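You operate a simulated robot arm through the tools that you are given. There is no shell and no other tool.

The job below is to be done with a simulated robot arm. You get a single attempt, and the scene is never put back.

JOB
Damp the gold seal, stick it over the seal jar's lid and press both ends down.
Fine: then stand the jar in the spare well without peeling the seal up. Set down upright: seal jar.

It is judged by the outcome, as a careful person would: the job done as asked, and still so three seconds after it is handed in. It fails if anything else is knocked over, pushed out of place, dropped, spilled or broken. Lids that push on must go on centred and level and be pressed home; caps that screw on are set level and turned clockwise until they are tight.

ROBOT AND FRAMES
A 6-joint arm with a two-finger gripper, fixed in place. Base frame: the origin is on the floor under the middle of its stand, x ahead of it, y to its left, z up; the work surface is at about z = 800. Units: mm, rad, N and s.
It reaches about 1417 mm from its shoulder. Its first joint turns from -2.897 to 2.897 rad. Payload 3.43 kg.
The TCP is the grasp point between the finger pads, 20 mm short of the fingertips. In the tool frame z runs along the fingers and y along their closing line. The gripper opens to 190 mm; its body begins 248 mm behind the TCP.
Orientation is that of the tool frame in the base frame, as [roll, pitch, yaw] about the fixed x, y, z axes, in that order (R = Rz(yaw) Ry(pitch) Rx(roll)). With the fingers straight down and closing along the base's y, the tool's x points along the base's -x, its y along +y and its z along -z.

CONTROLS
- The arm moves only by the tool play_rows. Its argument "increments" is text: rows parted by semicolons, each of 7 numbers parted by spaces: the closure in counts, from 0 (fully open) to 255 (shut), then the shift along the base's x, y, z in units of 40 mm (1.0 is 40 mm), then the turn, a rotation vector about the base's x, y, z in units of 4 degrees (1.0 is 4 degrees). In form: fingers tx ty tz wx wy wz; .... A call has 1 to 20 rows; each row shifts and turns the commanded pose from where the row before left it. A call with a number of a shift or a turn outside -1 to 1 is refused whole. Each row takes 0.2 s and may step no farther than 50 mm and 0.15 rad from the row before; otherwise, or with a gripper value out of range, the whole call is refused. Where a pose cannot be reached the arm comes as near as it can. A force on the tool above 40 N (or 10 N above the force at the start of the call, whichever is more), or a blocked arm, ends the call early, and 0.2 s more pass. Each finger travels about 153 mm/s and halts on what it meets, pressing with about 36 N; the grip force reading is that of the motor and also rises with nothing between the fingers. The clock runs only during rows and for 0.2 s after the last one: add rows that do not move to give the fingers time. It gives the time, the measured TCP pose, the force on the tool (base axes), the opening and the grip force at its end, in the units of the frame above (readings bear some noise), with the torque about the TCP (base axes, N m) and any sound that the robot's microphone picked up.
- Cameras (640 x 400 px; columns grow to the right, rows downward): "scene" is fixed at [403.7, 506.3, 1558]; the picture's right is [-0.78, -0.62, 0.00], its down [-0.43, 0.54, -0.72] and it looks along [0.45, -0.56, -0.70] (base axes); focal length 333 px, centre (320, 200). "wrist" rides on the gripper at [70, -8, -288] in the tool frame; the picture's right is [0.12, 0.99, 0.00], its down [-0.96, 0.12, -0.25] and it looks along [-0.24, 0.03, 0.97] (tool axes); focal length 261 px, centre (320, 200). There is no depth. A picture from a camera that has moved, and an enlarged one, comes with that camera's place and axes in the base frame and with its lens. The place of the scene camera against the robot may be out by one fixed shift of up to 18 mm in any direction.
- camera(camera): a new picture of that camera. It takes no simulated time.
- slide_trunk(by): moves the trunk up (or, below 0, down) by that many mm; the arm rides with it, the base frame stays. It gives what a move gives, with no picture.
- close_up(camera, box): a new picture of the part [left, top, right, bottom] of that camera's present view, enlarged. It takes no simulated time.
- finish_job(): hands the job in; it is judged then, once.

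Nothing tells you positions but the pictures and the camera data. Unless the task says otherwise, let go and move clear before handing in.

The tools are called after ">>>" by a JSON object that holds its "method" and its "body". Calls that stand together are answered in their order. play_rows: Moves the arm, as the interface text tells. Its arguments: {"type":"object","properties":{"increments":{"type":"string"}},"required":["increments"]} The other tools are called the same way: slide_trunk (by) moves the trunk up or down; camera (camera) takes a picture; close_up (camera, box) takes an enlarged picture of a part of a camera's view; finish_job () hands the job in.

At the start:

```text
clock: 0.0
tool_pos: [700.6, -208.6, 1148.8]
tcp_rot: [-3.141, 0.001, -3.142]
contact_force: [-0.3, 0.0, -0.8]
torque: [0.04, 0.0, 0.01]
gripper_width: 189.9
gripper_force: 0.0
trunk travel left (down, up): [-200.0, 240.0]
```

scene: 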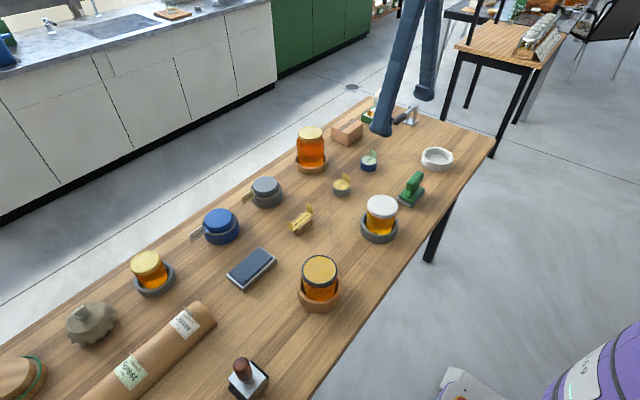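
wrist: 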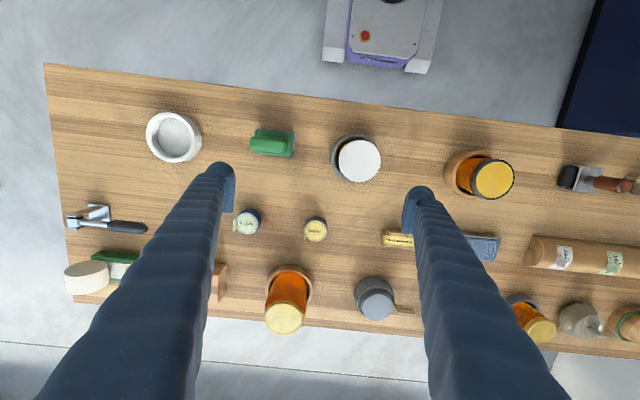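

I see a table with several honey jars, tape/seal pieces, a sponge or damp pad, and other items. I'll look closer before moving anything.

>>> {"method": "close_up", "body": {"camera": "scene", "box": [240, 120, 460, 260]}}

>>> {"method": "close_up", "body": {"camera": "scene", "box": [100, 180, 360, 340]}}

>>> {"method": "close_up", "body": {"camera": "scene", "box": [0, 240, 340, 400]}}

>>> {"method": "close_up", "body": {"camera": "wrist", "box": [220, 100, 540, 300]}}

>>> {"method": "close_up", "body": {"camera": "wrist", "box": [40, 80, 320, 340]}}

>>> {"method": "close_up", "body": {"camera": "wrist", "box": [340, 120, 640, 360]}}

```text
2.86 times, centred on (350, 190) of scene
camera zoom: at [403.7, 506.3, 1558.0], right [-0.78, -0.62, 0.0], down [-0.43, 0.54, -0.72], along [0.45, -0.56, -0.7], focal length 951 px, centre (234, 229)
```

zoom: 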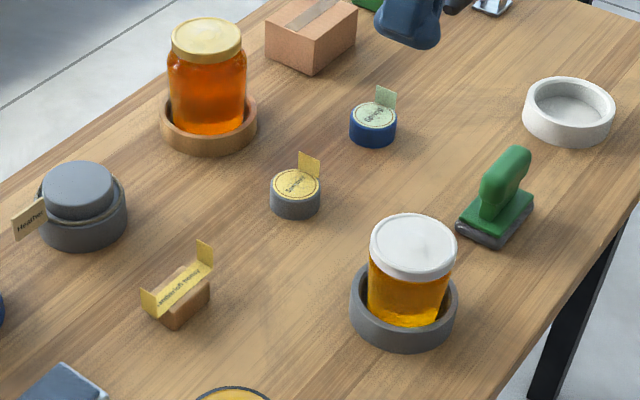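

```text
2.46 times, centred on (230, 260) of scene
camera zoom: at [403.7, 506.3, 1558.0], right [-0.78, -0.62, 0.0], down [-0.43, 0.54, -0.72], along [0.45, -0.56, -0.7], focal length 819 px, centre (542, 52)
```

zoom: 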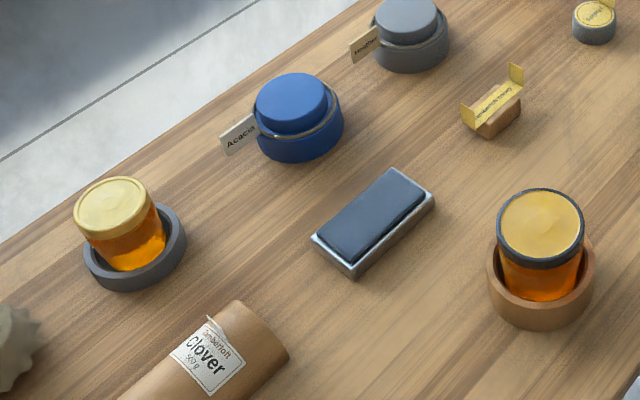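

```text
1.88 times, centred on (170, 320) of scene
camera zoom: at [403.7, 506.3, 1558.0], right [-0.78, -0.62, 0.0], down [-0.43, 0.54, -0.72], along [0.45, -0.56, -0.7], focal length 626 px, centre (602, -26)
```

zoom: 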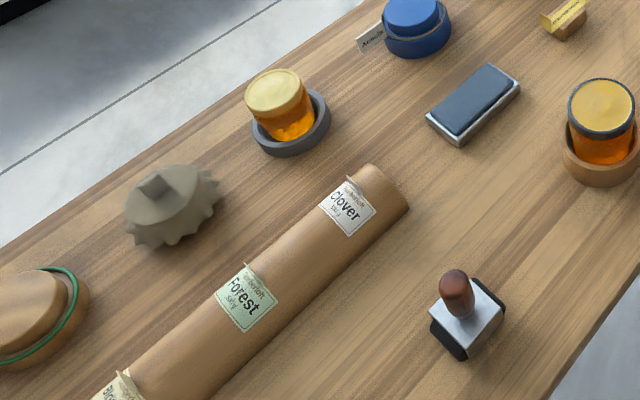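

```text
2.00 times, centred on (380, 200) of wrist
camera zoom: at [630.5, -216.8, 1437.2], right [-0.12, 0.99, 0.0], down [0.96, 0.12, 0.25], along [0.24, 0.03, -0.97], focal length 521 px, centre (200, 200)
```

zoom: 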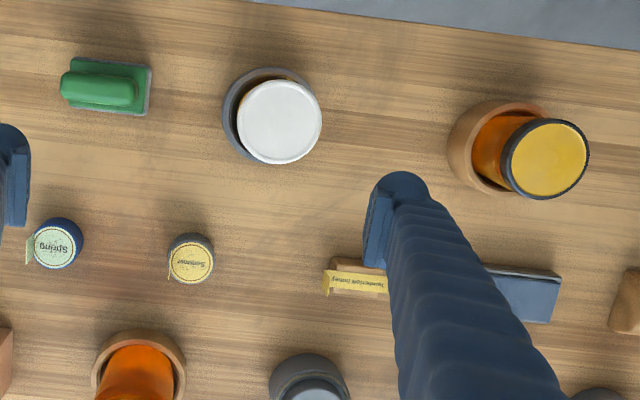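

```text
1.54 times, centred on (180, 210) of wrist
camera zoom: at [630.5, -216.8, 1437.2], right [-0.12, 0.99, 0.0], down [0.96, 0.12, 0.25], along [0.24, 0.03, -0.97], focal length 401 px, centre (535, 185)
```

zoom: 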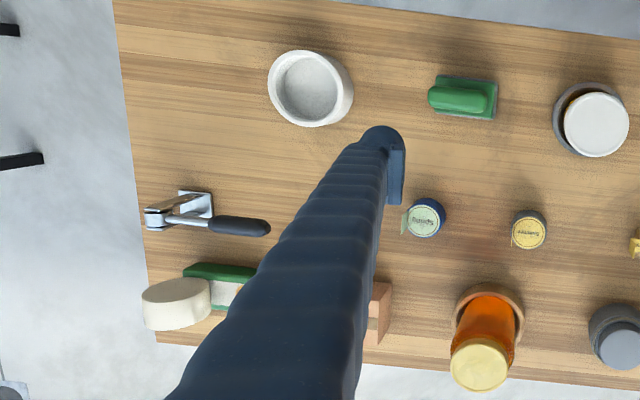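

```text
1.67 times, centred on (490, 240) of wrist
camera zoom: at [630.5, -216.8, 1437.2], right [-0.12, 0.99, 0.0], down [0.96, 0.12, 0.25], along [0.24, 0.03, -0.97], focal length 434 px, centre (37, 133)
```

zoom: 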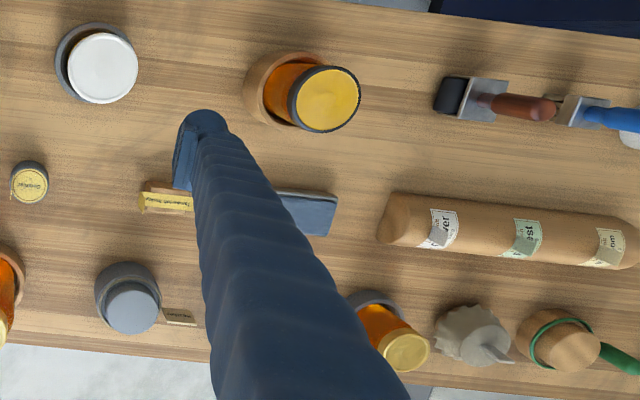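

The gold seal is a strip with upturned ends on a small wooden block, at about (862, 10). A blue-grey pad in a metal tray sits at about (860, 230), and an empty white ring is at about (676, -550). I'll move the wrist camera over the middle to identify the seal jar and the wells properly.

>>> {"method": "play_rows", "body": {"increments": "0 0.3 0.9 0 0 0 0;0 0.3 0.9 0 0 0 0;0 0.3 0.9 0 0 0 0;0 0.3 0.9 0 0 0 0;0 0.3 0.9 0 0 0 0;0 0.3 0.9 0 0 0 0;0 0 0 0 0 0 0"}}

```text
clock: 1.6
tool_pos: [772.0, 8.8, 1149.5]
tcp_rot: [3.141, -0.002, -3.14]
contact_force: [-0.4, 0.3, -0.3]
torque: [-0.12, -0.01, 0.0]
gripper_width: 189.6
gripper_force: 0.1
trunk travel left (down, up): [-200.0, 240.0]
```

The arm is now over the middle of the table, and I'm taking pictures from here.

>>> {"method": "camera", "body": {"camera": "wrist"}}

>>> {"method": "close_up", "body": {"camera": "wrist", "box": [240, 180, 420, 290]}}

>>> {"method": "camera", "body": {"camera": "scene"}}

```text
taken
camera wrist: at [702.1, 0.9, 1437.0], right [-0.12, 0.99, 0.0], down [0.96, 0.12, 0.25], along [0.24, 0.03, -0.97], focal length 261 px, centre (320, 200)
```

wrist: 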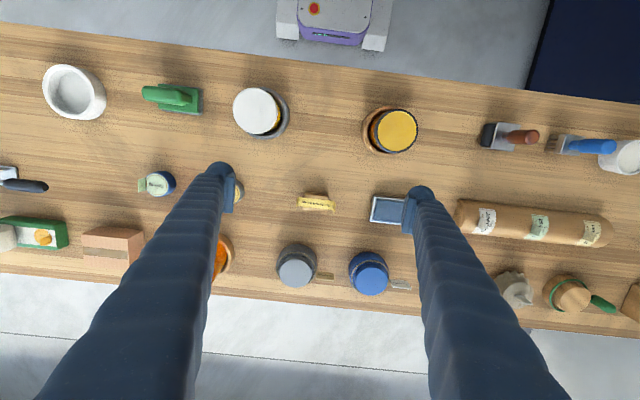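

```text
3.56 times, centred on (330, 235) of wrist
camera zoom: at [702.1, 0.9, 1437.0], right [-0.12, 0.99, 0.0], down [0.96, 0.12, 0.25], along [0.24, 0.03, -0.97], focal length 927 px, centre (284, 76)
```

zoom: 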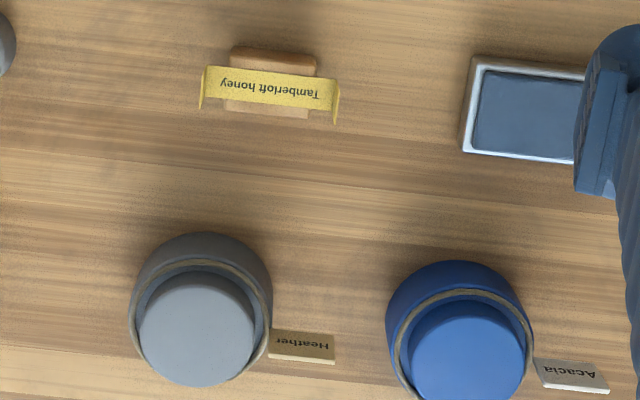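

```text
taken
```

scene: 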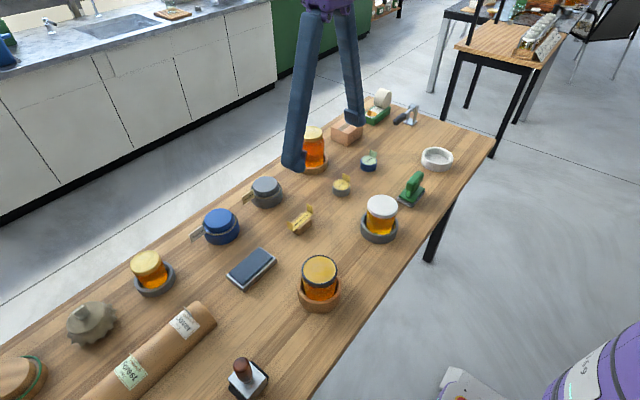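

>>> {"method": "close_up", "body": {"camera": "scene", "box": [340, 180, 430, 250]}}

>>> {"method": "close_up", "body": {"camera": "scene", "box": [280, 240, 360, 320]}}

>>> {"method": "close_up", "body": {"camera": "scene", "box": [120, 235, 190, 305]}}

>>> {"method": "close_up", "body": {"camera": "scene", "box": [280, 195, 330, 245]}}

>>> {"method": "close_up", "body": {"camera": "scene", "box": [220, 235, 290, 300]}}

>>> {"method": "close_up", "body": {"camera": "scene", "box": [400, 130, 470, 190]}}

>>> {"method": "close_up", "body": {"camera": "scene", "box": [340, 80, 440, 150]}}

>>> {"method": "close_up", "body": {"camera": "wrist", "box": [440, 100, 640, 340]}}

>>> {"method": "close_up", "body": {"camera": "wrist", "box": [220, 70, 440, 180]}}

```text
5.71 times, centred on (385, 215) of scene
camera zoom: at [403.7, 506.3, 1558.0], right [-0.78, -0.62, 0.0], down [-0.43, 0.54, -0.72], along [0.45, -0.56, -0.7], focal length 1902 px, centre (-51, 114)
```

zoom: 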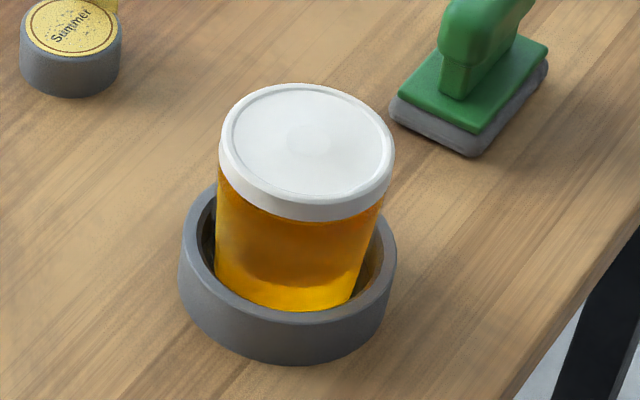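

```text
5.00 times, centred on (320, 280) of scene
camera zoom: at [403.7, 506.3, 1558.0], right [-0.78, -0.62, 0.0], down [-0.43, 0.54, -0.72], along [0.45, -0.56, -0.7], focal length 1664 px, centre (320, -200)
```

zoom: 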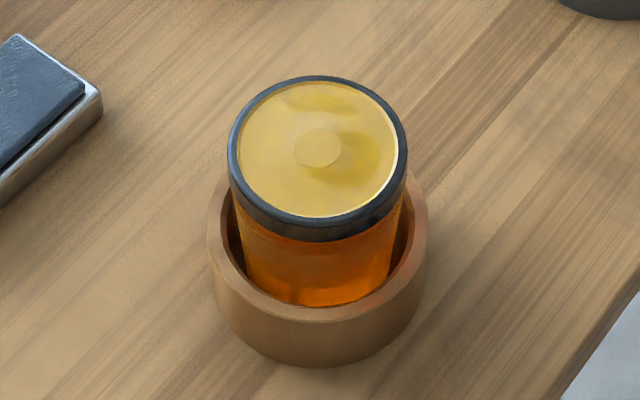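

```text
5.71 times, centred on (155, 270) of scene
camera zoom: at [403.7, 506.3, 1558.0], right [-0.78, -0.62, 0.0], down [-0.43, 0.54, -0.72], along [0.45, -0.56, -0.7], focal length 1902 px, centre (1263, -200)
```

zoom: 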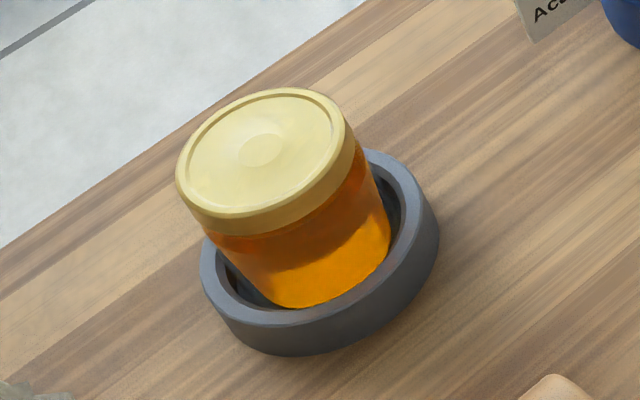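

```text
8.00 times, centred on (305, 220) of scene
camera zoom: at [403.7, 506.3, 1558.0], right [-0.78, -0.62, 0.0], down [-0.43, 0.54, -0.72], along [0.45, -0.56, -0.7], focal length 2663 px, centre (440, 40)
```

zoom: 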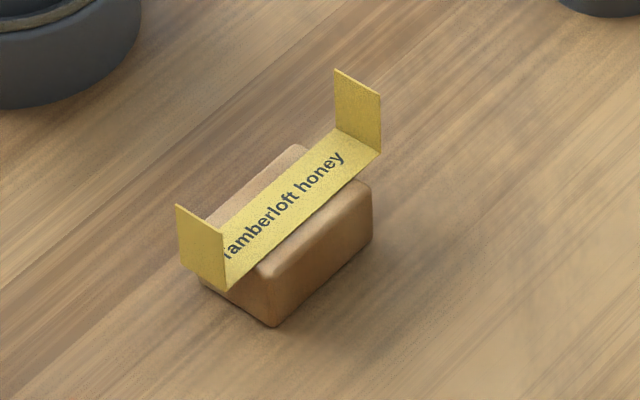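

```text
6.15 times, centred on (255, 268) of scene
camera zoom: at [403.7, 506.3, 1558.0], right [-0.78, -0.62, 0.0], down [-0.43, 0.54, -0.72], along [0.45, -0.56, -0.7], focal length 2048 px, centre (720, -215)
```

zoom: 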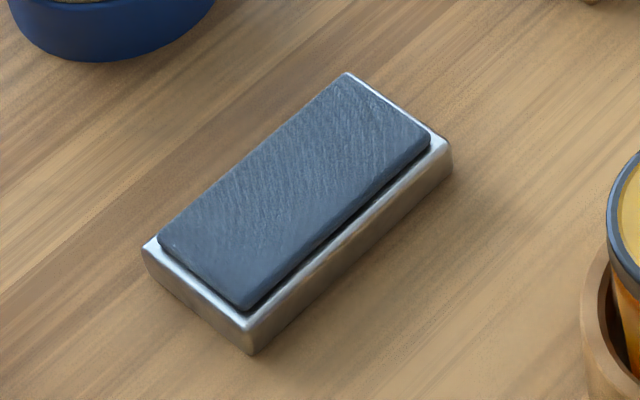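

```text
6.67 times, centred on (435, 160) of scene
camera zoom: at [403.7, 506.3, 1558.0], right [-0.78, -0.62, 0.0], down [-0.43, 0.54, -0.72], along [0.45, -0.56, -0.7], focal length 2219 px, centre (-447, 467)
```

zoom: 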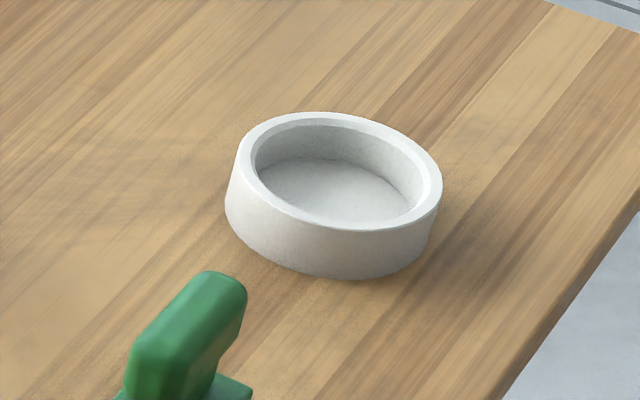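

```text
5.71 times, centred on (390, 115) of scene
camera zoom: at [403.7, 506.3, 1558.0], right [-0.78, -0.62, 0.0], down [-0.43, 0.54, -0.72], along [0.45, -0.56, -0.7], focal length 1902 px, centre (-80, 686)
```

zoom: 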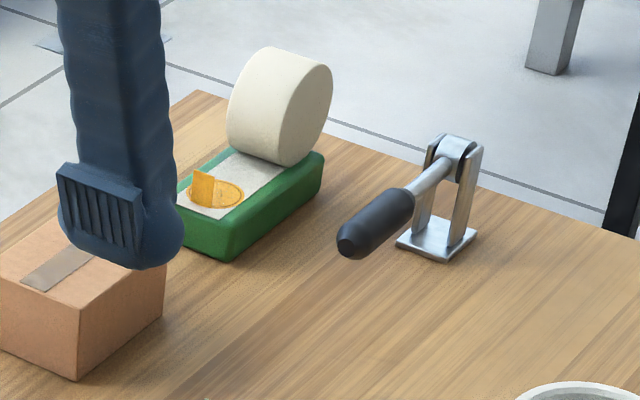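

```text
1.67 times, centred on (540, 220) of wrist
camera zoom: at [702.1, 0.9, 1437.0], right [-0.12, 0.99, 0.0], down [0.96, 0.12, 0.25], along [0.24, 0.03, -0.97], focal length 434 px, centre (-47, 167)
```

zoom: 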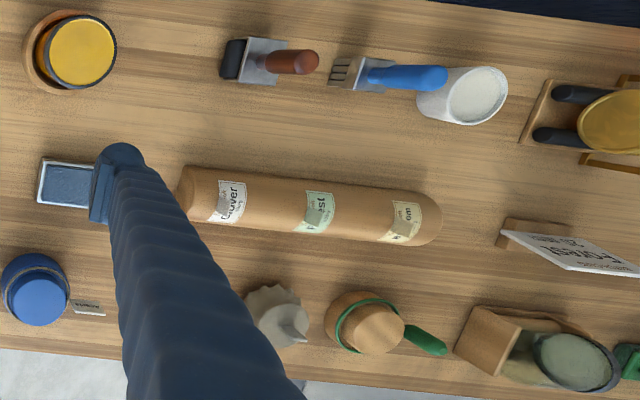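

```text
2.91 times, centred on (330, 125) of wrist
camera zoom: at [702.1, 0.9, 1437.0], right [-0.12, 0.99, 0.0], down [0.96, 0.12, 0.25], along [0.24, 0.03, -0.97], focal length 758 px, centre (291, 418)
```

zoom: 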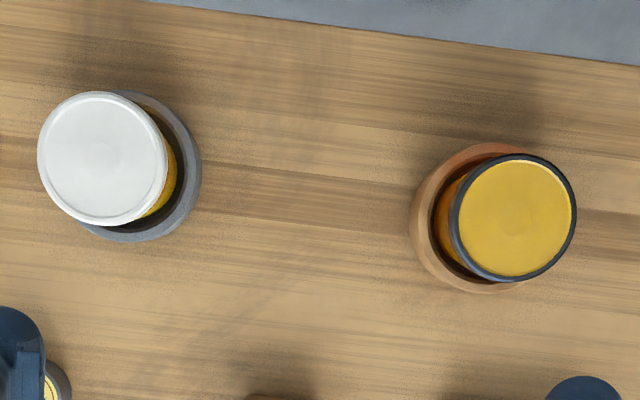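

The gold strip reads "Tamberloft honey" and has two upturned end flaps. Four jars could be the seal jar, and there is a sign farther left, so I'll look along the table before choosing.

>>> {"method": "play_rows", "body": {"increments": "0 0 1 0 0 0 0;0 0 1 0 0 0 0;0 0 1 0 0 0 0;0 0 1 0 0 0 0;0 0 1 0 0 0 0;0 0 1 0 0 0 0;0 0 1 0 0 0 0;0 0 1 0 0 0 0;0 0 1 0 0 0 0;0 0 1 0 0 0 0;0 0 0 0 0 0 0"}}

>>> {"method": "camera", "body": {"camera": "wrist"}}

>>> {"method": "camera", "body": {"camera": "scene"}}

```text
clock: 4.0
tool_pos: [773.6, 409.1, 1151.7]
tcp_rot: [-3.141, 0.001, 3.141]
contact_force: [0.8, 0.9, 0.4]
torque: [-0.14, 0.0, 0.0]
gripper_width: 190.0
gripper_force: 0.1
trunk travel left (down, up): [-200.0, 240.0]
```

```text
taken
camera wrist: at [704.1, 401.6, 1438.9], right [-0.12, 0.99, 0.0], down [0.96, 0.11, 0.25], along [0.25, 0.03, -0.97], focal length 261 px, centre (320, 200)
```

wrist: 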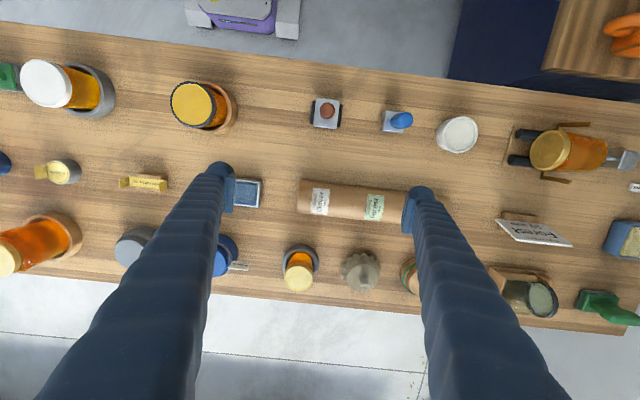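

```text
taken
```

scene: 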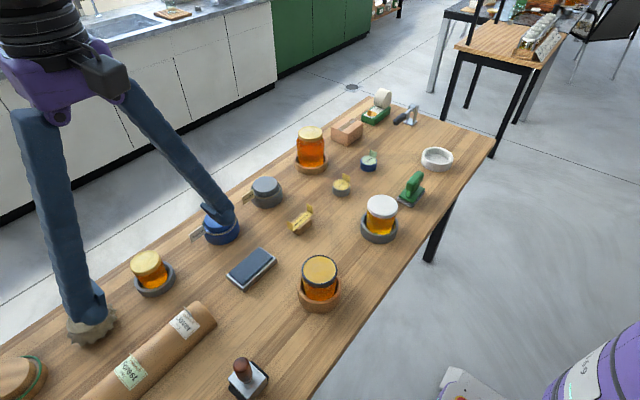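

>>> {"method": "close_up", "body": {"camera": "wrist", "box": [480, 180, 640, 340]}}

>>> {"method": "close_up", "body": {"camera": "wrist", "box": [480, 190, 590, 260]}}

>>> {"method": "close_up", "body": {"camera": "wrist", "box": [300, 90, 640, 220]}}

>>> {"method": "close_up", "body": {"camera": "wrist", "box": [0, 50, 260, 210]}}

```text
2.50 times, centred on (560, 260) of wrist
camera zoom: at [704.1, 401.6, 1438.9], right [-0.12, 0.99, 0.0], down [0.96, 0.11, 0.25], along [0.25, 0.03, -0.97], focal length 652 px, centre (-280, 50)
```

zoom: 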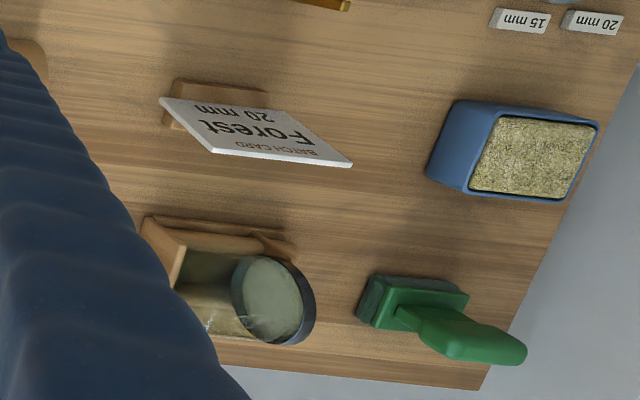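

```text
5.71 times, centred on (535, 225) of wrist
camera zoom: at [704.1, 401.6, 1438.9], right [-0.12, 0.99, 0.0], down [0.96, 0.11, 0.25], along [0.25, 0.03, -0.97], focal length 1489 px, centre (-909, 57)
```

zoom: 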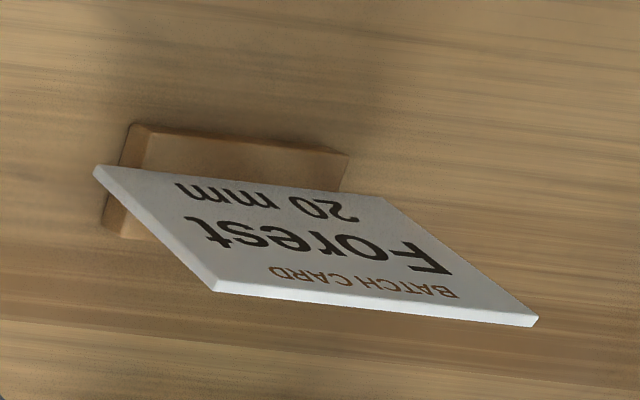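

```text
1.88 times, centred on (470, 155) of wrist
camera zoom: at [704.1, 401.6, 1438.9], right [-0.12, 0.99, 0.0], down [0.96, 0.11, 0.25], along [0.25, 0.03, -0.97], focal length 491 px, centre (38, 285)
```

zoom: 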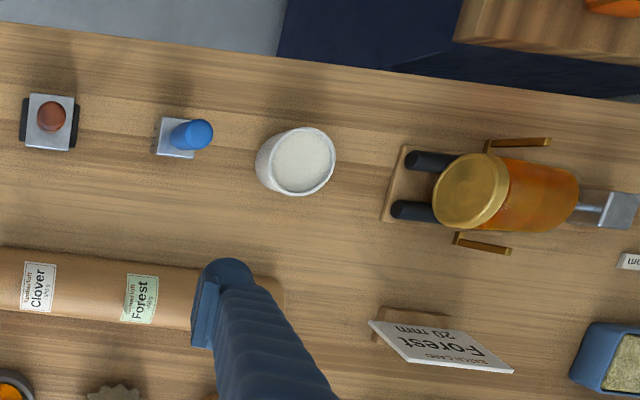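

```text
2.46 times, centred on (130, 130) of wrist
camera zoom: at [704.1, 401.6, 1438.9], right [-0.12, 0.99, 0.0], down [0.96, 0.11, 0.25], along [0.25, 0.03, -0.97], focal length 642 px, centre (788, 372)
```

zoom: 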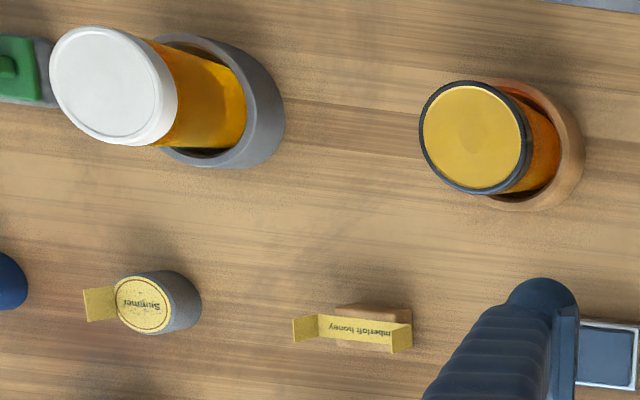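

This is a long honey bench with several stations, and the items near me are the strip, the dark pad and a few jars. I'll tilt the wrist camera to see the jars from their far side and look for markings.

>>> {"method": "play_rows", "body": {"increments": "0 0.2 -0.8 -0.2 0 1 0;0 0.2 -0.8 -0.2 0 1 0;0 0.2 -0.8 -0.2 0 1 0;0 0.2 -0.8 -0.2 0 1 0;0 0.2 -0.8 -0.2 0 1 0;0 0.2 -0.8 -0.2 0 1 0;0 0.2 -0.8 -0.2 0 1 0;0 0.2 -0.8 -0.2 0 1 0;0 0.2 -0.8 -0.2 0 1 0;0 0.2 -0.8 -0.2 0 1 0;0 0.2 -0.8 -0.2 0 1 0;0 0 0 0 0 0 0"}}

>>> {"method": "camera", "body": {"camera": "wrist"}}

>>> {"method": "camera", "body": {"camera": "scene"}}

```text
clock: 6.6
tool_pos: [710.3, 38.6, 1006.9]
tcp_rot: [3.14, -0.759, -3.142]
contact_force: [-0.9, -0.9, -0.7]
torque: [0.05, 0.03, -0.09]
gripper_width: 189.6
gripper_force: 0.1
out of reach, approached as far as the arm can: row 6, 7, 8, 9, 10, 11
trunk travel left (down, up): [-200.0, 240.0]
```

```text
taken
camera wrist: at [857.4, 30.0, 1264.9], right [-0.09, 0.99, 0.08], down [0.87, 0.12, -0.48], along [-0.49, 0.03, -0.87], focal length 261 px, centre (320, 200)
```

wrist: 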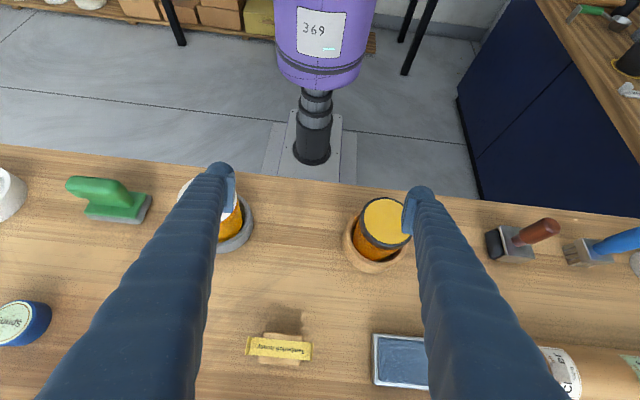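

```text
taken
```

scene: 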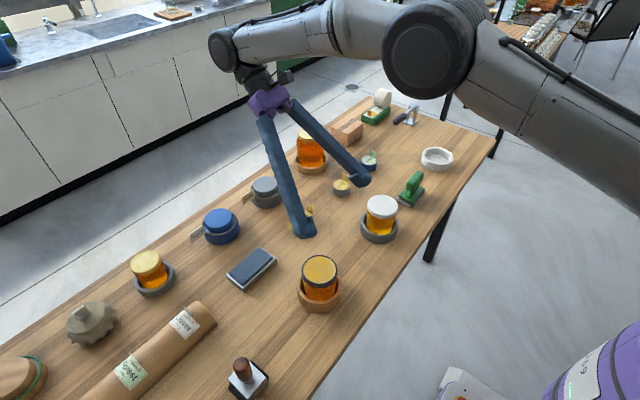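

>>> {"method": "close_up", "body": {"camera": "wrist", "box": [320, 180, 430, 290]}}

>>> {"method": "close_up", "body": {"camera": "wrist", "box": [160, 150, 280, 260]}}

>>> {"method": "close_up", "body": {"camera": "wrist", "box": [230, 310, 440, 400]}}

```text
3.64 times, centred on (375, 235) of wrist
camera zoom: at [857.4, 30.0, 1264.9], right [-0.09, 0.99, 0.08], down [0.87, 0.12, -0.48], along [-0.49, 0.03, -0.87], focal length 948 px, centre (120, 73)
```

zoom: 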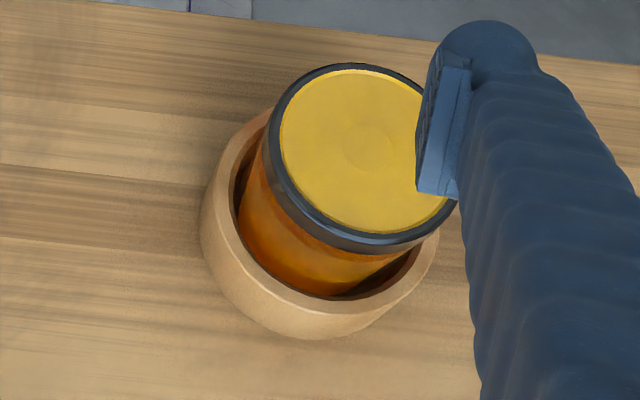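

```text
3.64 times, centred on (220, 205) of wrist
camera zoom: at [857.4, 30.0, 1264.9], right [-0.09, 0.99, 0.08], down [0.87, 0.12, -0.48], along [-0.49, 0.03, -0.87], focal length 948 px, centre (684, 182)
```

zoom: 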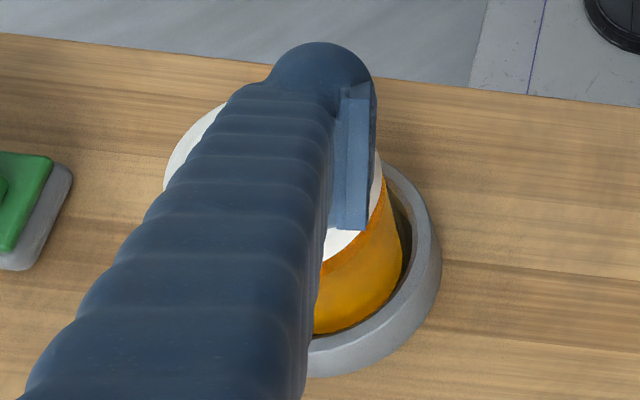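

```text
3.05 times, centred on (335, 355) of wrist
camera zoom: at [857.4, 30.0, 1264.9], right [-0.09, 0.99, 0.08], down [0.87, 0.12, -0.48], along [-0.49, 0.03, -0.87], focal length 794 px, centre (274, -272)
```

zoom: 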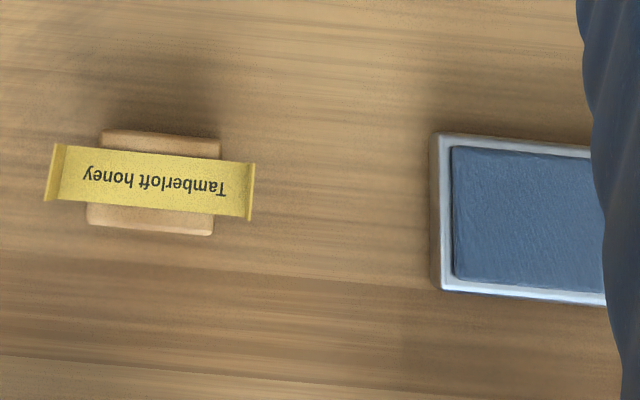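

The pad looks like a wet blue felt, and it sits beside the seal. I'll level the tool and look straight down at each candidate jar for any marking.

>>> {"method": "play_rows", "body": {"increments": "0 -0.1 0.25 0.1 0 -1 0;0 -0.1 0.25 0.1 0 -1 0;0 -0.1 0.25 0.1 0 -1 0;0 -0.1 0.25 0.1 0 -1 0;0 -0.1 0.25 0.1 0 -1 0;0 -0.1 0.25 0.1 0 -1 0;0 -0.1 0.25 0.1 0 -1 0;0 -0.1 0.25 0.1 0 -1 0;0 -0.1 0.25 0.1 0 -1 0;0 -0.1 0.25 0.1 0 -1 0;0 -0.1 0.25 0.1 0 -0.9 0;0 0 0 0 0 0 0"}}

>>> {"method": "camera", "body": {"camera": "wrist"}}

```text
clock: 9.2
tool_pos: [665.2, 149.3, 1053.0]
tcp_rot: [-3.141, -0.007, 3.141]
contact_force: [0.4, 0.8, 0.5]
torque: [0.0, -0.02, -0.01]
gripper_width: 189.9
gripper_force: 0.0
trunk travel left (down, up): [-200.0, 240.0]
```

```text
taken
camera wrist: at [597.4, 141.5, 1340.2], right [-0.12, 0.99, 0.0], down [0.96, 0.12, 0.24], along [0.24, 0.03, -0.97], focal length 261 px, centre (320, 200)
```

wrist: 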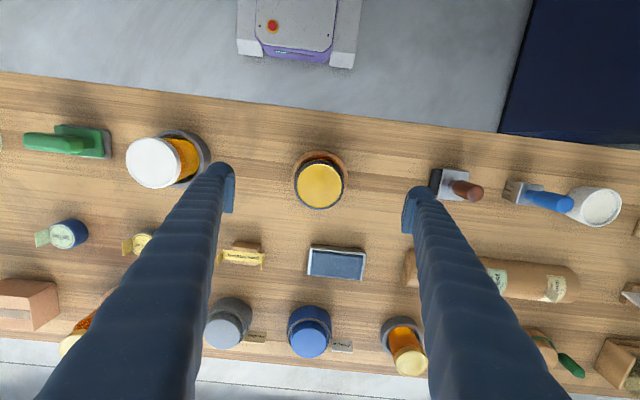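

>>> {"method": "close_up", "body": {"camera": "wrist", "box": [270, 130, 370, 220]}}

>>> {"method": "close_up", "body": {"camera": "wrist", "box": [290, 230, 390, 300]}}

>>> {"method": "close_up", "body": {"camera": "wrist", "box": [100, 110, 230, 210]}}

>>> {"method": "close_up", "body": {"camera": "wrist", "box": [200, 280, 360, 370]}}

>>> {"method": "close_up", "body": {"camera": "wrist", "box": [360, 300, 450, 390]}}

```text
4.44 times, centred on (320, 175) of wrist
camera zoom: at [597.4, 141.5, 1340.2], right [-0.12, 0.99, 0.0], down [0.96, 0.12, 0.24], along [0.24, 0.03, -0.97], focal length 1158 px, centre (320, 311)
```

zoom: 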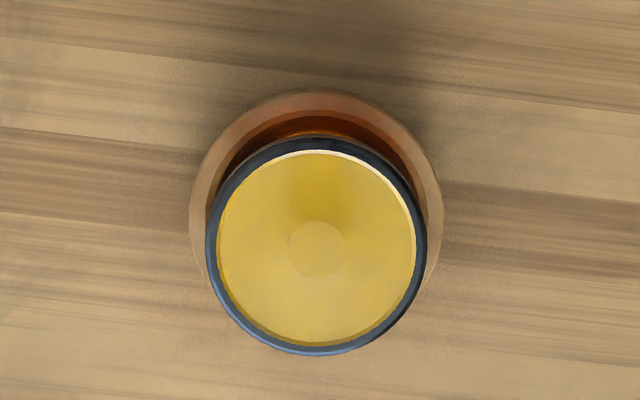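

```text
5.71 times, centred on (340, 265) of wrist
camera zoom: at [597.4, 141.5, 1340.2], right [-0.12, 0.99, 0.0], down [0.96, 0.12, 0.24], along [0.24, 0.03, -0.97], focal length 1489 px, centre (206, -171)
```

zoom: 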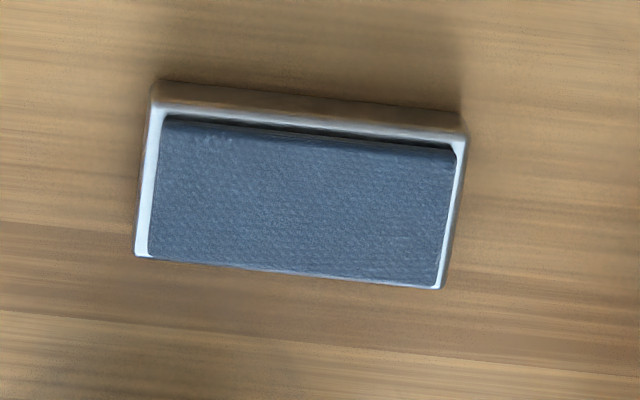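

```text
4.00 times, centred on (165, 160) of wrist
camera zoom: at [597.4, 141.5, 1340.2], right [-0.12, 0.99, 0.0], down [0.96, 0.12, 0.24], along [0.24, 0.03, -0.97], focal length 1043 px, centre (940, 360)
```

zoom: 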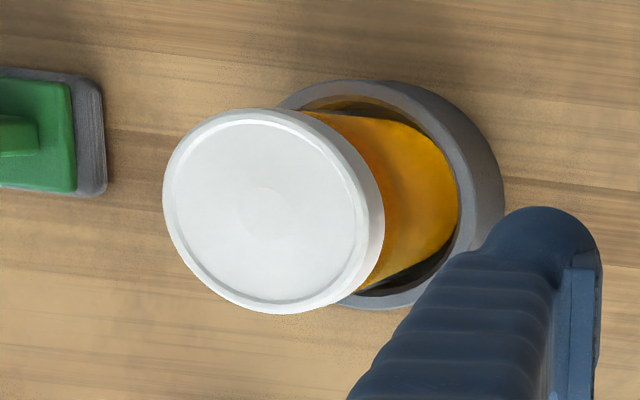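

```text
4.00 times, centred on (280, 325) of wrist
camera zoom: at [597.4, 141.5, 1340.2], right [-0.12, 0.99, 0.0], down [0.96, 0.12, 0.24], along [0.24, 0.03, -0.97], focal length 1043 px, centre (480, -300)
```

zoom: 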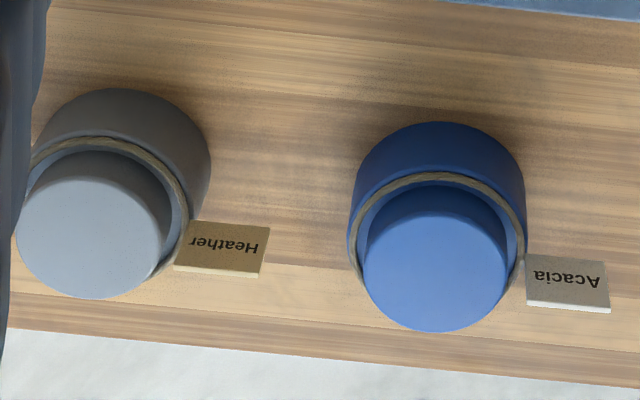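

```text
4.44 times, centred on (405, 345) of wrist
camera zoom: at [597.4, 141.5, 1340.2], right [-0.12, 0.99, 0.0], down [0.96, 0.12, 0.24], along [0.24, 0.03, -0.97], focal length 1158 px, centre (-58, -444)
```

zoom: 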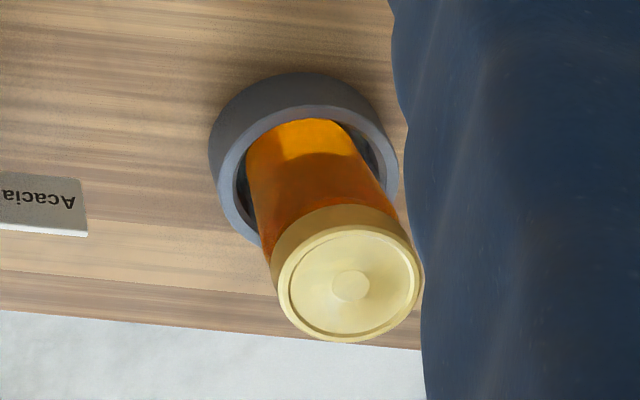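

The Heather and Acacia pots are twine hang-tags on pegs, which belong to another station. I'll look at the right-hand end, where there is a green tray with a roller, the clamp and the white well, so I can be sure which item does the damping.

>>> {"method": "play_rows", "body": {"increments": "0 0.25 -0.98 0.2 0 0 0;0 0.25 -0.98 0.2 0 0 0;0 0.25 -0.98 0.2 0 0 0;0 0.25 -0.98 0.2 0 0 0;0 0.25 -0.98 0.2 0 0 0;0 0.25 -0.98 0.2 0 0 0;0 0.25 -0.98 0.2 0 0 0;0 0.25 -0.98 0.2 0 0 0;0 0.25 -0.98 0.2 0 0 0;0 0.25 -0.98 0.2 0 0 0;0 0.25 -0.98 0.2 0 0 0;0 0.25 -0.98 0.2 0 0 0;0 0.25 -0.98 0.2 0 0 0;0 0.25 -0.98 0.2 0 0 0;0 0 0 0 0 0 0"}}

>>> {"method": "camera", "body": {"camera": "wrist"}}

>>> {"method": "camera", "body": {"camera": "scene"}}

```text
clock: 12.4
tool_pos: [806.1, -399.8, 1164.8]
tcp_rot: [-3.142, -0.009, 3.141]
contact_force: [-0.4, -0.5, -0.2]
torque: [0.11, -0.06, 0.0]
gripper_width: 190.0
gripper_force: 0.2
trunk travel left (down, up): [-200.0, 240.0]
```

```text
taken
camera wrist: at [737.7, -408.6, 1453.5], right [-0.12, 0.99, 0.0], down [0.96, 0.12, 0.24], along [0.24, 0.03, -0.97], focal length 261 px, centre (320, 200)
```

wrist: 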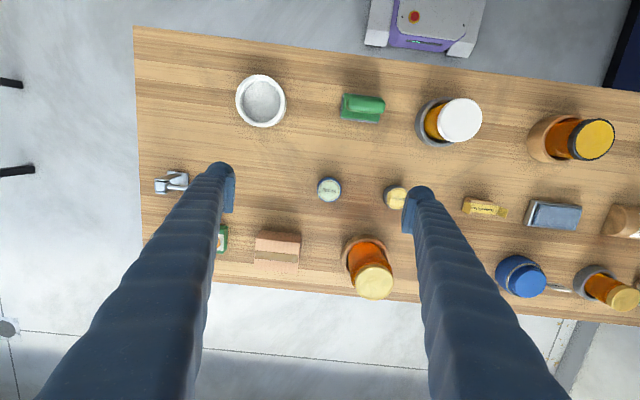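

```text
taken
```

scene: 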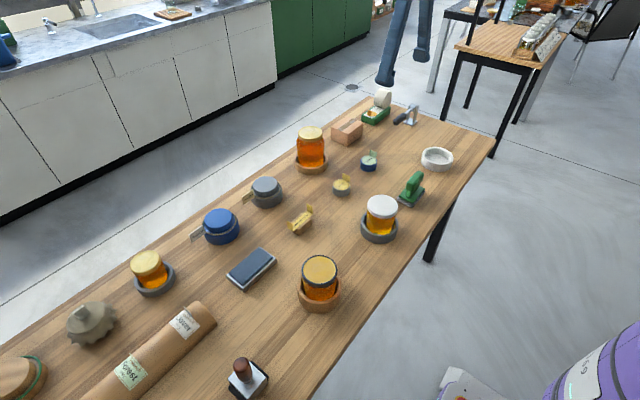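

>>> {"method": "close_up", "body": {"camera": "scene", "box": [355, 80, 425, 130]}}

>>> {"method": "close_up", "body": {"camera": "wrist", "box": [200, 60, 500, 220]}}

>>> {"method": "close_up", "body": {"camera": "wrist", "box": [220, 220, 420, 310]}}

>>> {"method": "close_up", "body": {"camera": "wrist", "box": [440, 90, 640, 320]}}

```text
8.00 times, centred on (390, 105) of scene
camera zoom: at [403.7, 506.3, 1558.0], right [-0.78, -0.62, 0.0], down [-0.43, 0.54, -0.72], along [0.45, -0.56, -0.7], focal length 2663 px, centre (-240, 960)
```

zoom: 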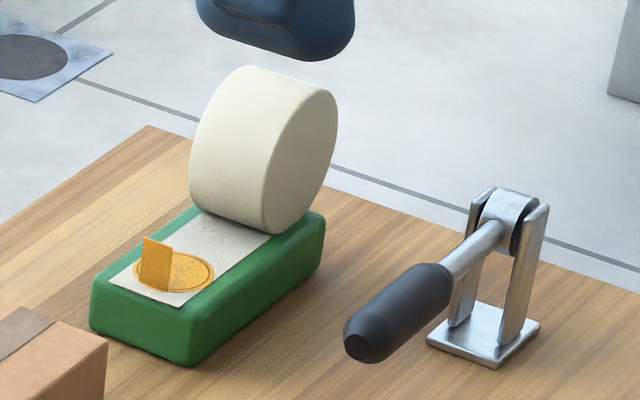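

```text
2.13 times, centred on (350, 140) of wrist
camera zoom: at [737.7, -408.6, 1453.5], right [-0.12, 0.99, 0.0], down [0.96, 0.12, 0.24], along [0.24, 0.03, -0.97], focal length 556 px, centre (256, 328)
```

zoom: 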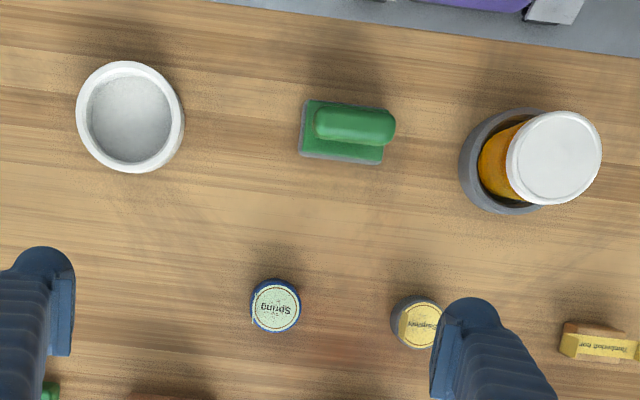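

```text
3.20 times, centred on (320, 265) of wrist
camera zoom: at [737.7, -408.6, 1453.5], right [-0.12, 0.99, 0.0], down [0.96, 0.12, 0.24], along [0.24, 0.03, -0.97], focal length 834 px, centre (320, -8)
```

zoom: 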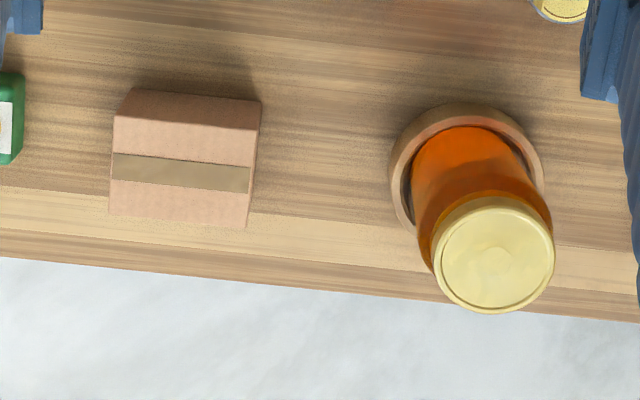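

```text
1.74 times, centred on (540, 205) of wrist
camera zoom: at [737.7, -408.6, 1453.5], right [-0.12, 0.99, 0.0], down [0.96, 0.12, 0.24], along [0.24, 0.03, -0.97], focal length 453 px, centre (-63, 191)
```

zoom: 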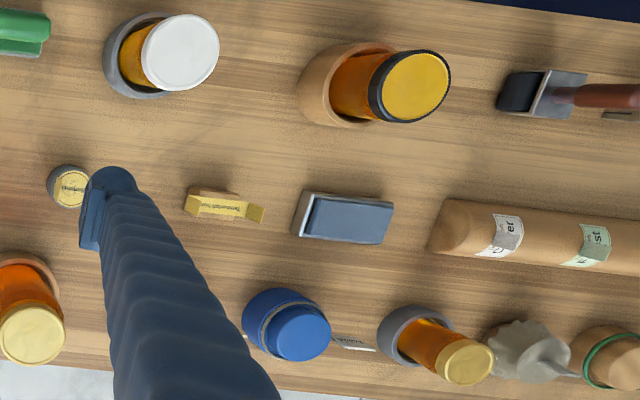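

The right end holds a sticker dispenser and a parcel, which are other stations. My reading is:
- **Damp pad:** the blue felt pad at about (858, 232).
- **Seal jar:** the dark-rimmed jar beside the strip and pad, lid top at about (680, 151, 899).
- **Spare well:** the empty white ring at about (676, -550).

Next I'll go above the strip to measure it.

>>> {"method": "play_rows", "body": {"increments": "0 0.12 0.86 -0.34 0 -0.1 0;0 0.12 0.86 -0.34 0 0 0;0 0.12 0.86 -0.34 0 0 0;0 0.12 0.86 -0.34 0 0 0;0 0.12 0.86 -0.34 0 0 0;0 0.12 0.86 -0.34 0 0 0;0 0.12 0.86 -0.34 0 0 0;0 0.12 0.86 -0.34 0 0 0;0 0.12 0.86 -0.34 0 0 0;0 0.12 0.86 -0.34 0 0 0;0 0.12 0.86 -0.34 0 0 0;0 0.12 0.86 -0.34 0 0 0;0 0 0 0 0 0 0"}}

>>> {"method": "camera", "body": {"camera": "wrist"}}

>>> {"method": "close_up", "body": {"camera": "wrist", "box": [250, 130, 400, 230]}}

>>> {"method": "close_up", "body": {"camera": "scene", "box": [280, 195, 330, 245]}}

```text
clock: 15.2
tool_pos: [862.8, 12.5, 1000.9]
tcp_rot: [3.141, -0.001, 3.141]
contact_force: [-0.1, -0.5, 0.8]
torque: [-0.12, 0.01, 0.02]
gripper_width: 190.0
gripper_force: 0.1
trunk travel left (down, up): [-200.0, 240.0]
```

```text
taken
camera wrist: at [793.3, 4.3, 1289.1], right [-0.12, 0.99, 0.0], down [0.96, 0.12, 0.25], along [0.25, 0.03, -0.97], focal length 261 px, centre (320, 200)
```

wrist: 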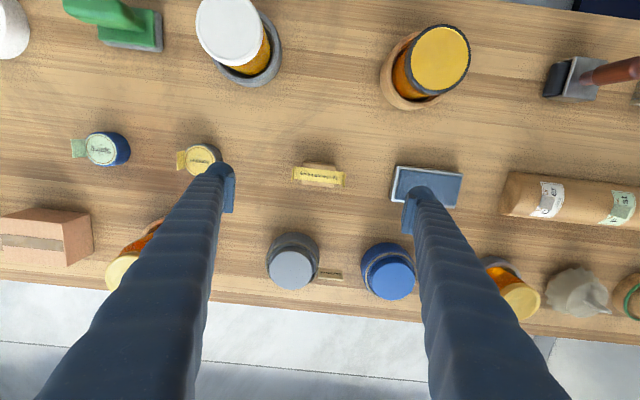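

```text
4.00 times, centred on (325, 180) of wrist
camera zoom: at [793.3, 4.3, 1289.1], right [-0.12, 0.99, 0.0], down [0.96, 0.12, 0.25], along [0.25, 0.03, -0.97], focal length 1043 px, centre (300, 280)
```

zoom: 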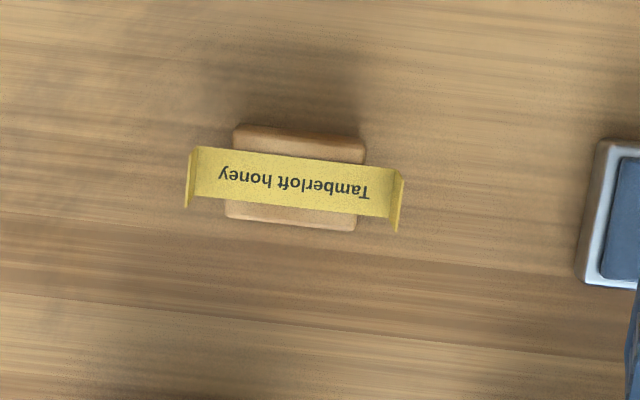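

```text
8.00 times, centred on (305, 220) of scene
camera zoom: at [403.7, 506.3, 1558.0], right [-0.78, -0.62, 0.0], down [-0.43, 0.54, -0.72], along [0.45, -0.56, -0.7], focal length 2663 px, centre (440, 40)
```

zoom: 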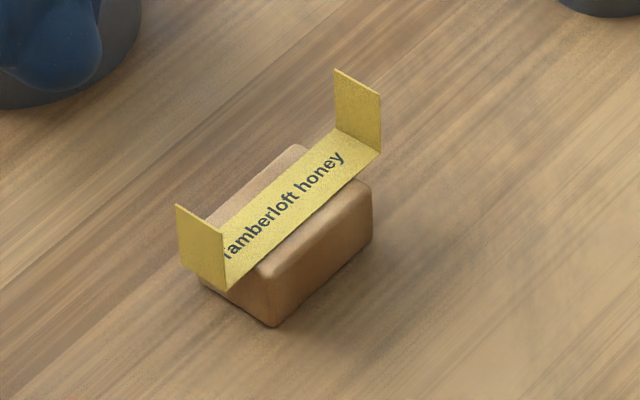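

The strip lies along y, centred at about (864.5, 10) with its flat at z≈832. The folds are at y≈-33 and y≈+53, and the flaps stand about 28 mm tall. I'll narrow the fingers and come over the +y flap to pinch it.

>>> {"method": "play_rows", "body": {"increments": "201 0.04 1 0 0 0 0;201 0 0 0 0 0 0;201 0 0 0 0 0 0;201 0 0 -1 0 0 0;201 0 0 -1 0 0 0;201 0 0 0 0 0 0"}}

>>> {"method": "camera", "body": {"camera": "wrist"}}

>>> {"method": "close_up", "body": {"camera": "scene", "box": [250, 150, 350, 250]}}

```text
clock: 16.6
tool_pos: [866.2, 52.0, 920.9]
tcp_rot: [3.141, 0.0, 3.141]
contact_force: [0.6, -0.5, 1.3]
torque: [0.03, 0.02, -0.01]
gripper_width: 40.4
gripper_force: 0.0
trunk travel left (down, up): [-200.0, 240.0]
```

```text
taken
camera wrist: at [795.6, 43.7, 1208.2], right [-0.12, 0.99, 0.0], down [0.96, 0.12, 0.25], along [0.25, 0.03, -0.97], focal length 261 px, centre (320, 200)
```

wrist: 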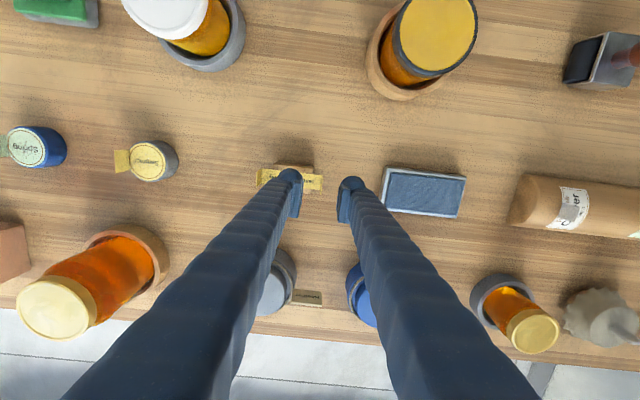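

```text
4.00 times, centred on (300, 200) of scene
camera zoom: at [403.7, 506.3, 1558.0], right [-0.78, -0.62, 0.0], down [-0.43, 0.54, -0.72], along [0.45, -0.56, -0.7], focal length 1331 px, centre (400, 200)
```

zoom: 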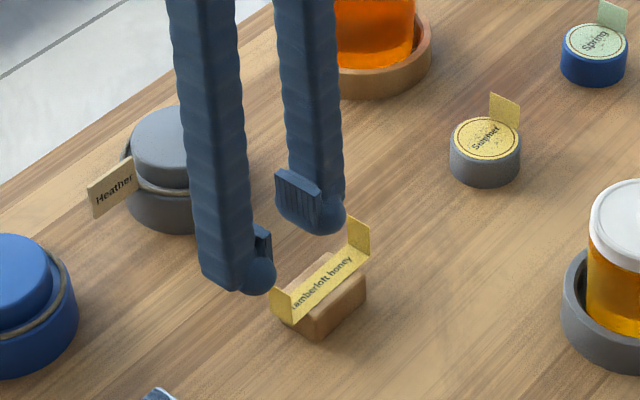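

>>> {"method": "close_up", "body": {"camera": "wrist", "box": [240, 140, 400, 250]}}

>>> {"method": "close_up", "body": {"camera": "scene", "box": [290, 190, 345, 240]}}

```text
3.64 times, centred on (320, 195) of wrist
camera zoom: at [795.6, 43.7, 1208.2], right [-0.12, 0.99, 0.0], down [0.96, 0.12, 0.25], along [0.25, 0.03, -0.97], focal length 948 px, centre (320, 218)
```

zoom: 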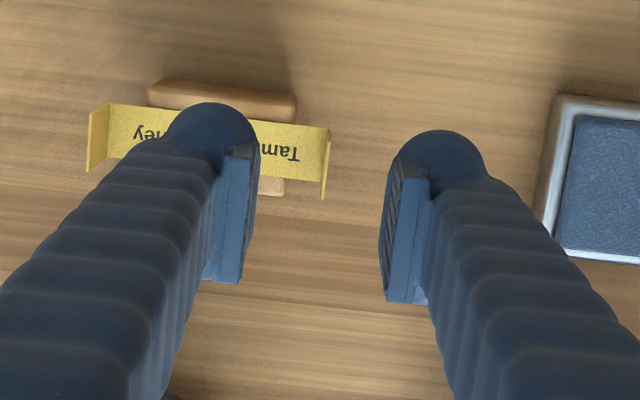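

```text
8.00 times, centred on (318, 215) of scene
camera zoom: at [403.7, 506.3, 1558.0], right [-0.78, -0.62, 0.0], down [-0.43, 0.54, -0.72], along [0.45, -0.56, -0.7], focal length 2663 px, centre (340, 80)
```

zoom: 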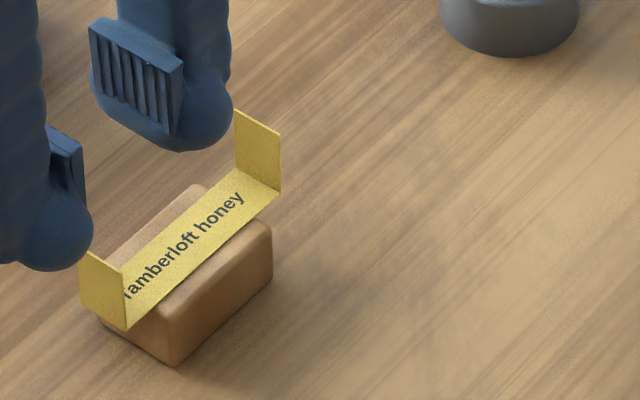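

>>> {"method": "close_up", "body": {"camera": "wrist", "box": [300, 160, 345, 200]}}

>>> {"method": "close_up", "body": {"camera": "wrist", "box": [250, 155, 300, 190]}}

```text
10.00 times, centred on (322, 180) of wrist
camera zoom: at [795.6, 43.7, 1208.2], right [-0.12, 0.99, 0.0], down [0.96, 0.12, 0.25], along [0.25, 0.03, -0.97], focal length 2606 px, centre (295, 400)
```

zoom: 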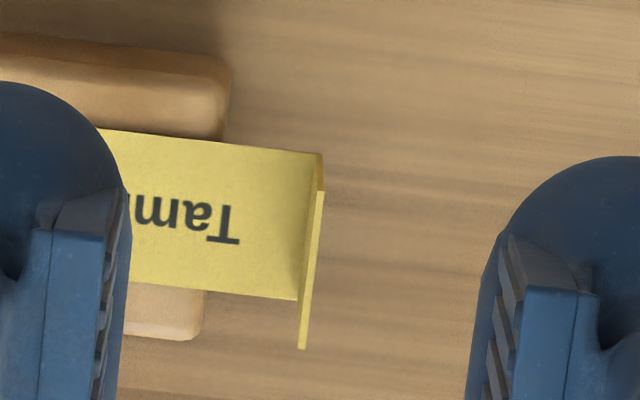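

```text
11.43 times, centred on (275, 172) of wrist
camera zoom: at [795.6, 43.7, 1208.2], right [-0.12, 0.99, 0.0], down [0.96, 0.12, 0.25], along [0.25, 0.03, -0.97], focal length 2979 px, centre (834, 514)
```

zoom: 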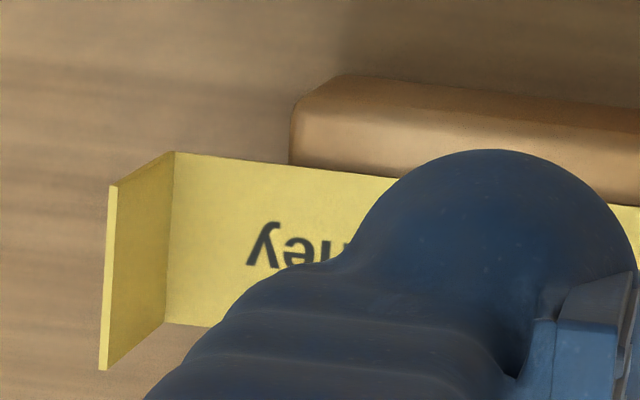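

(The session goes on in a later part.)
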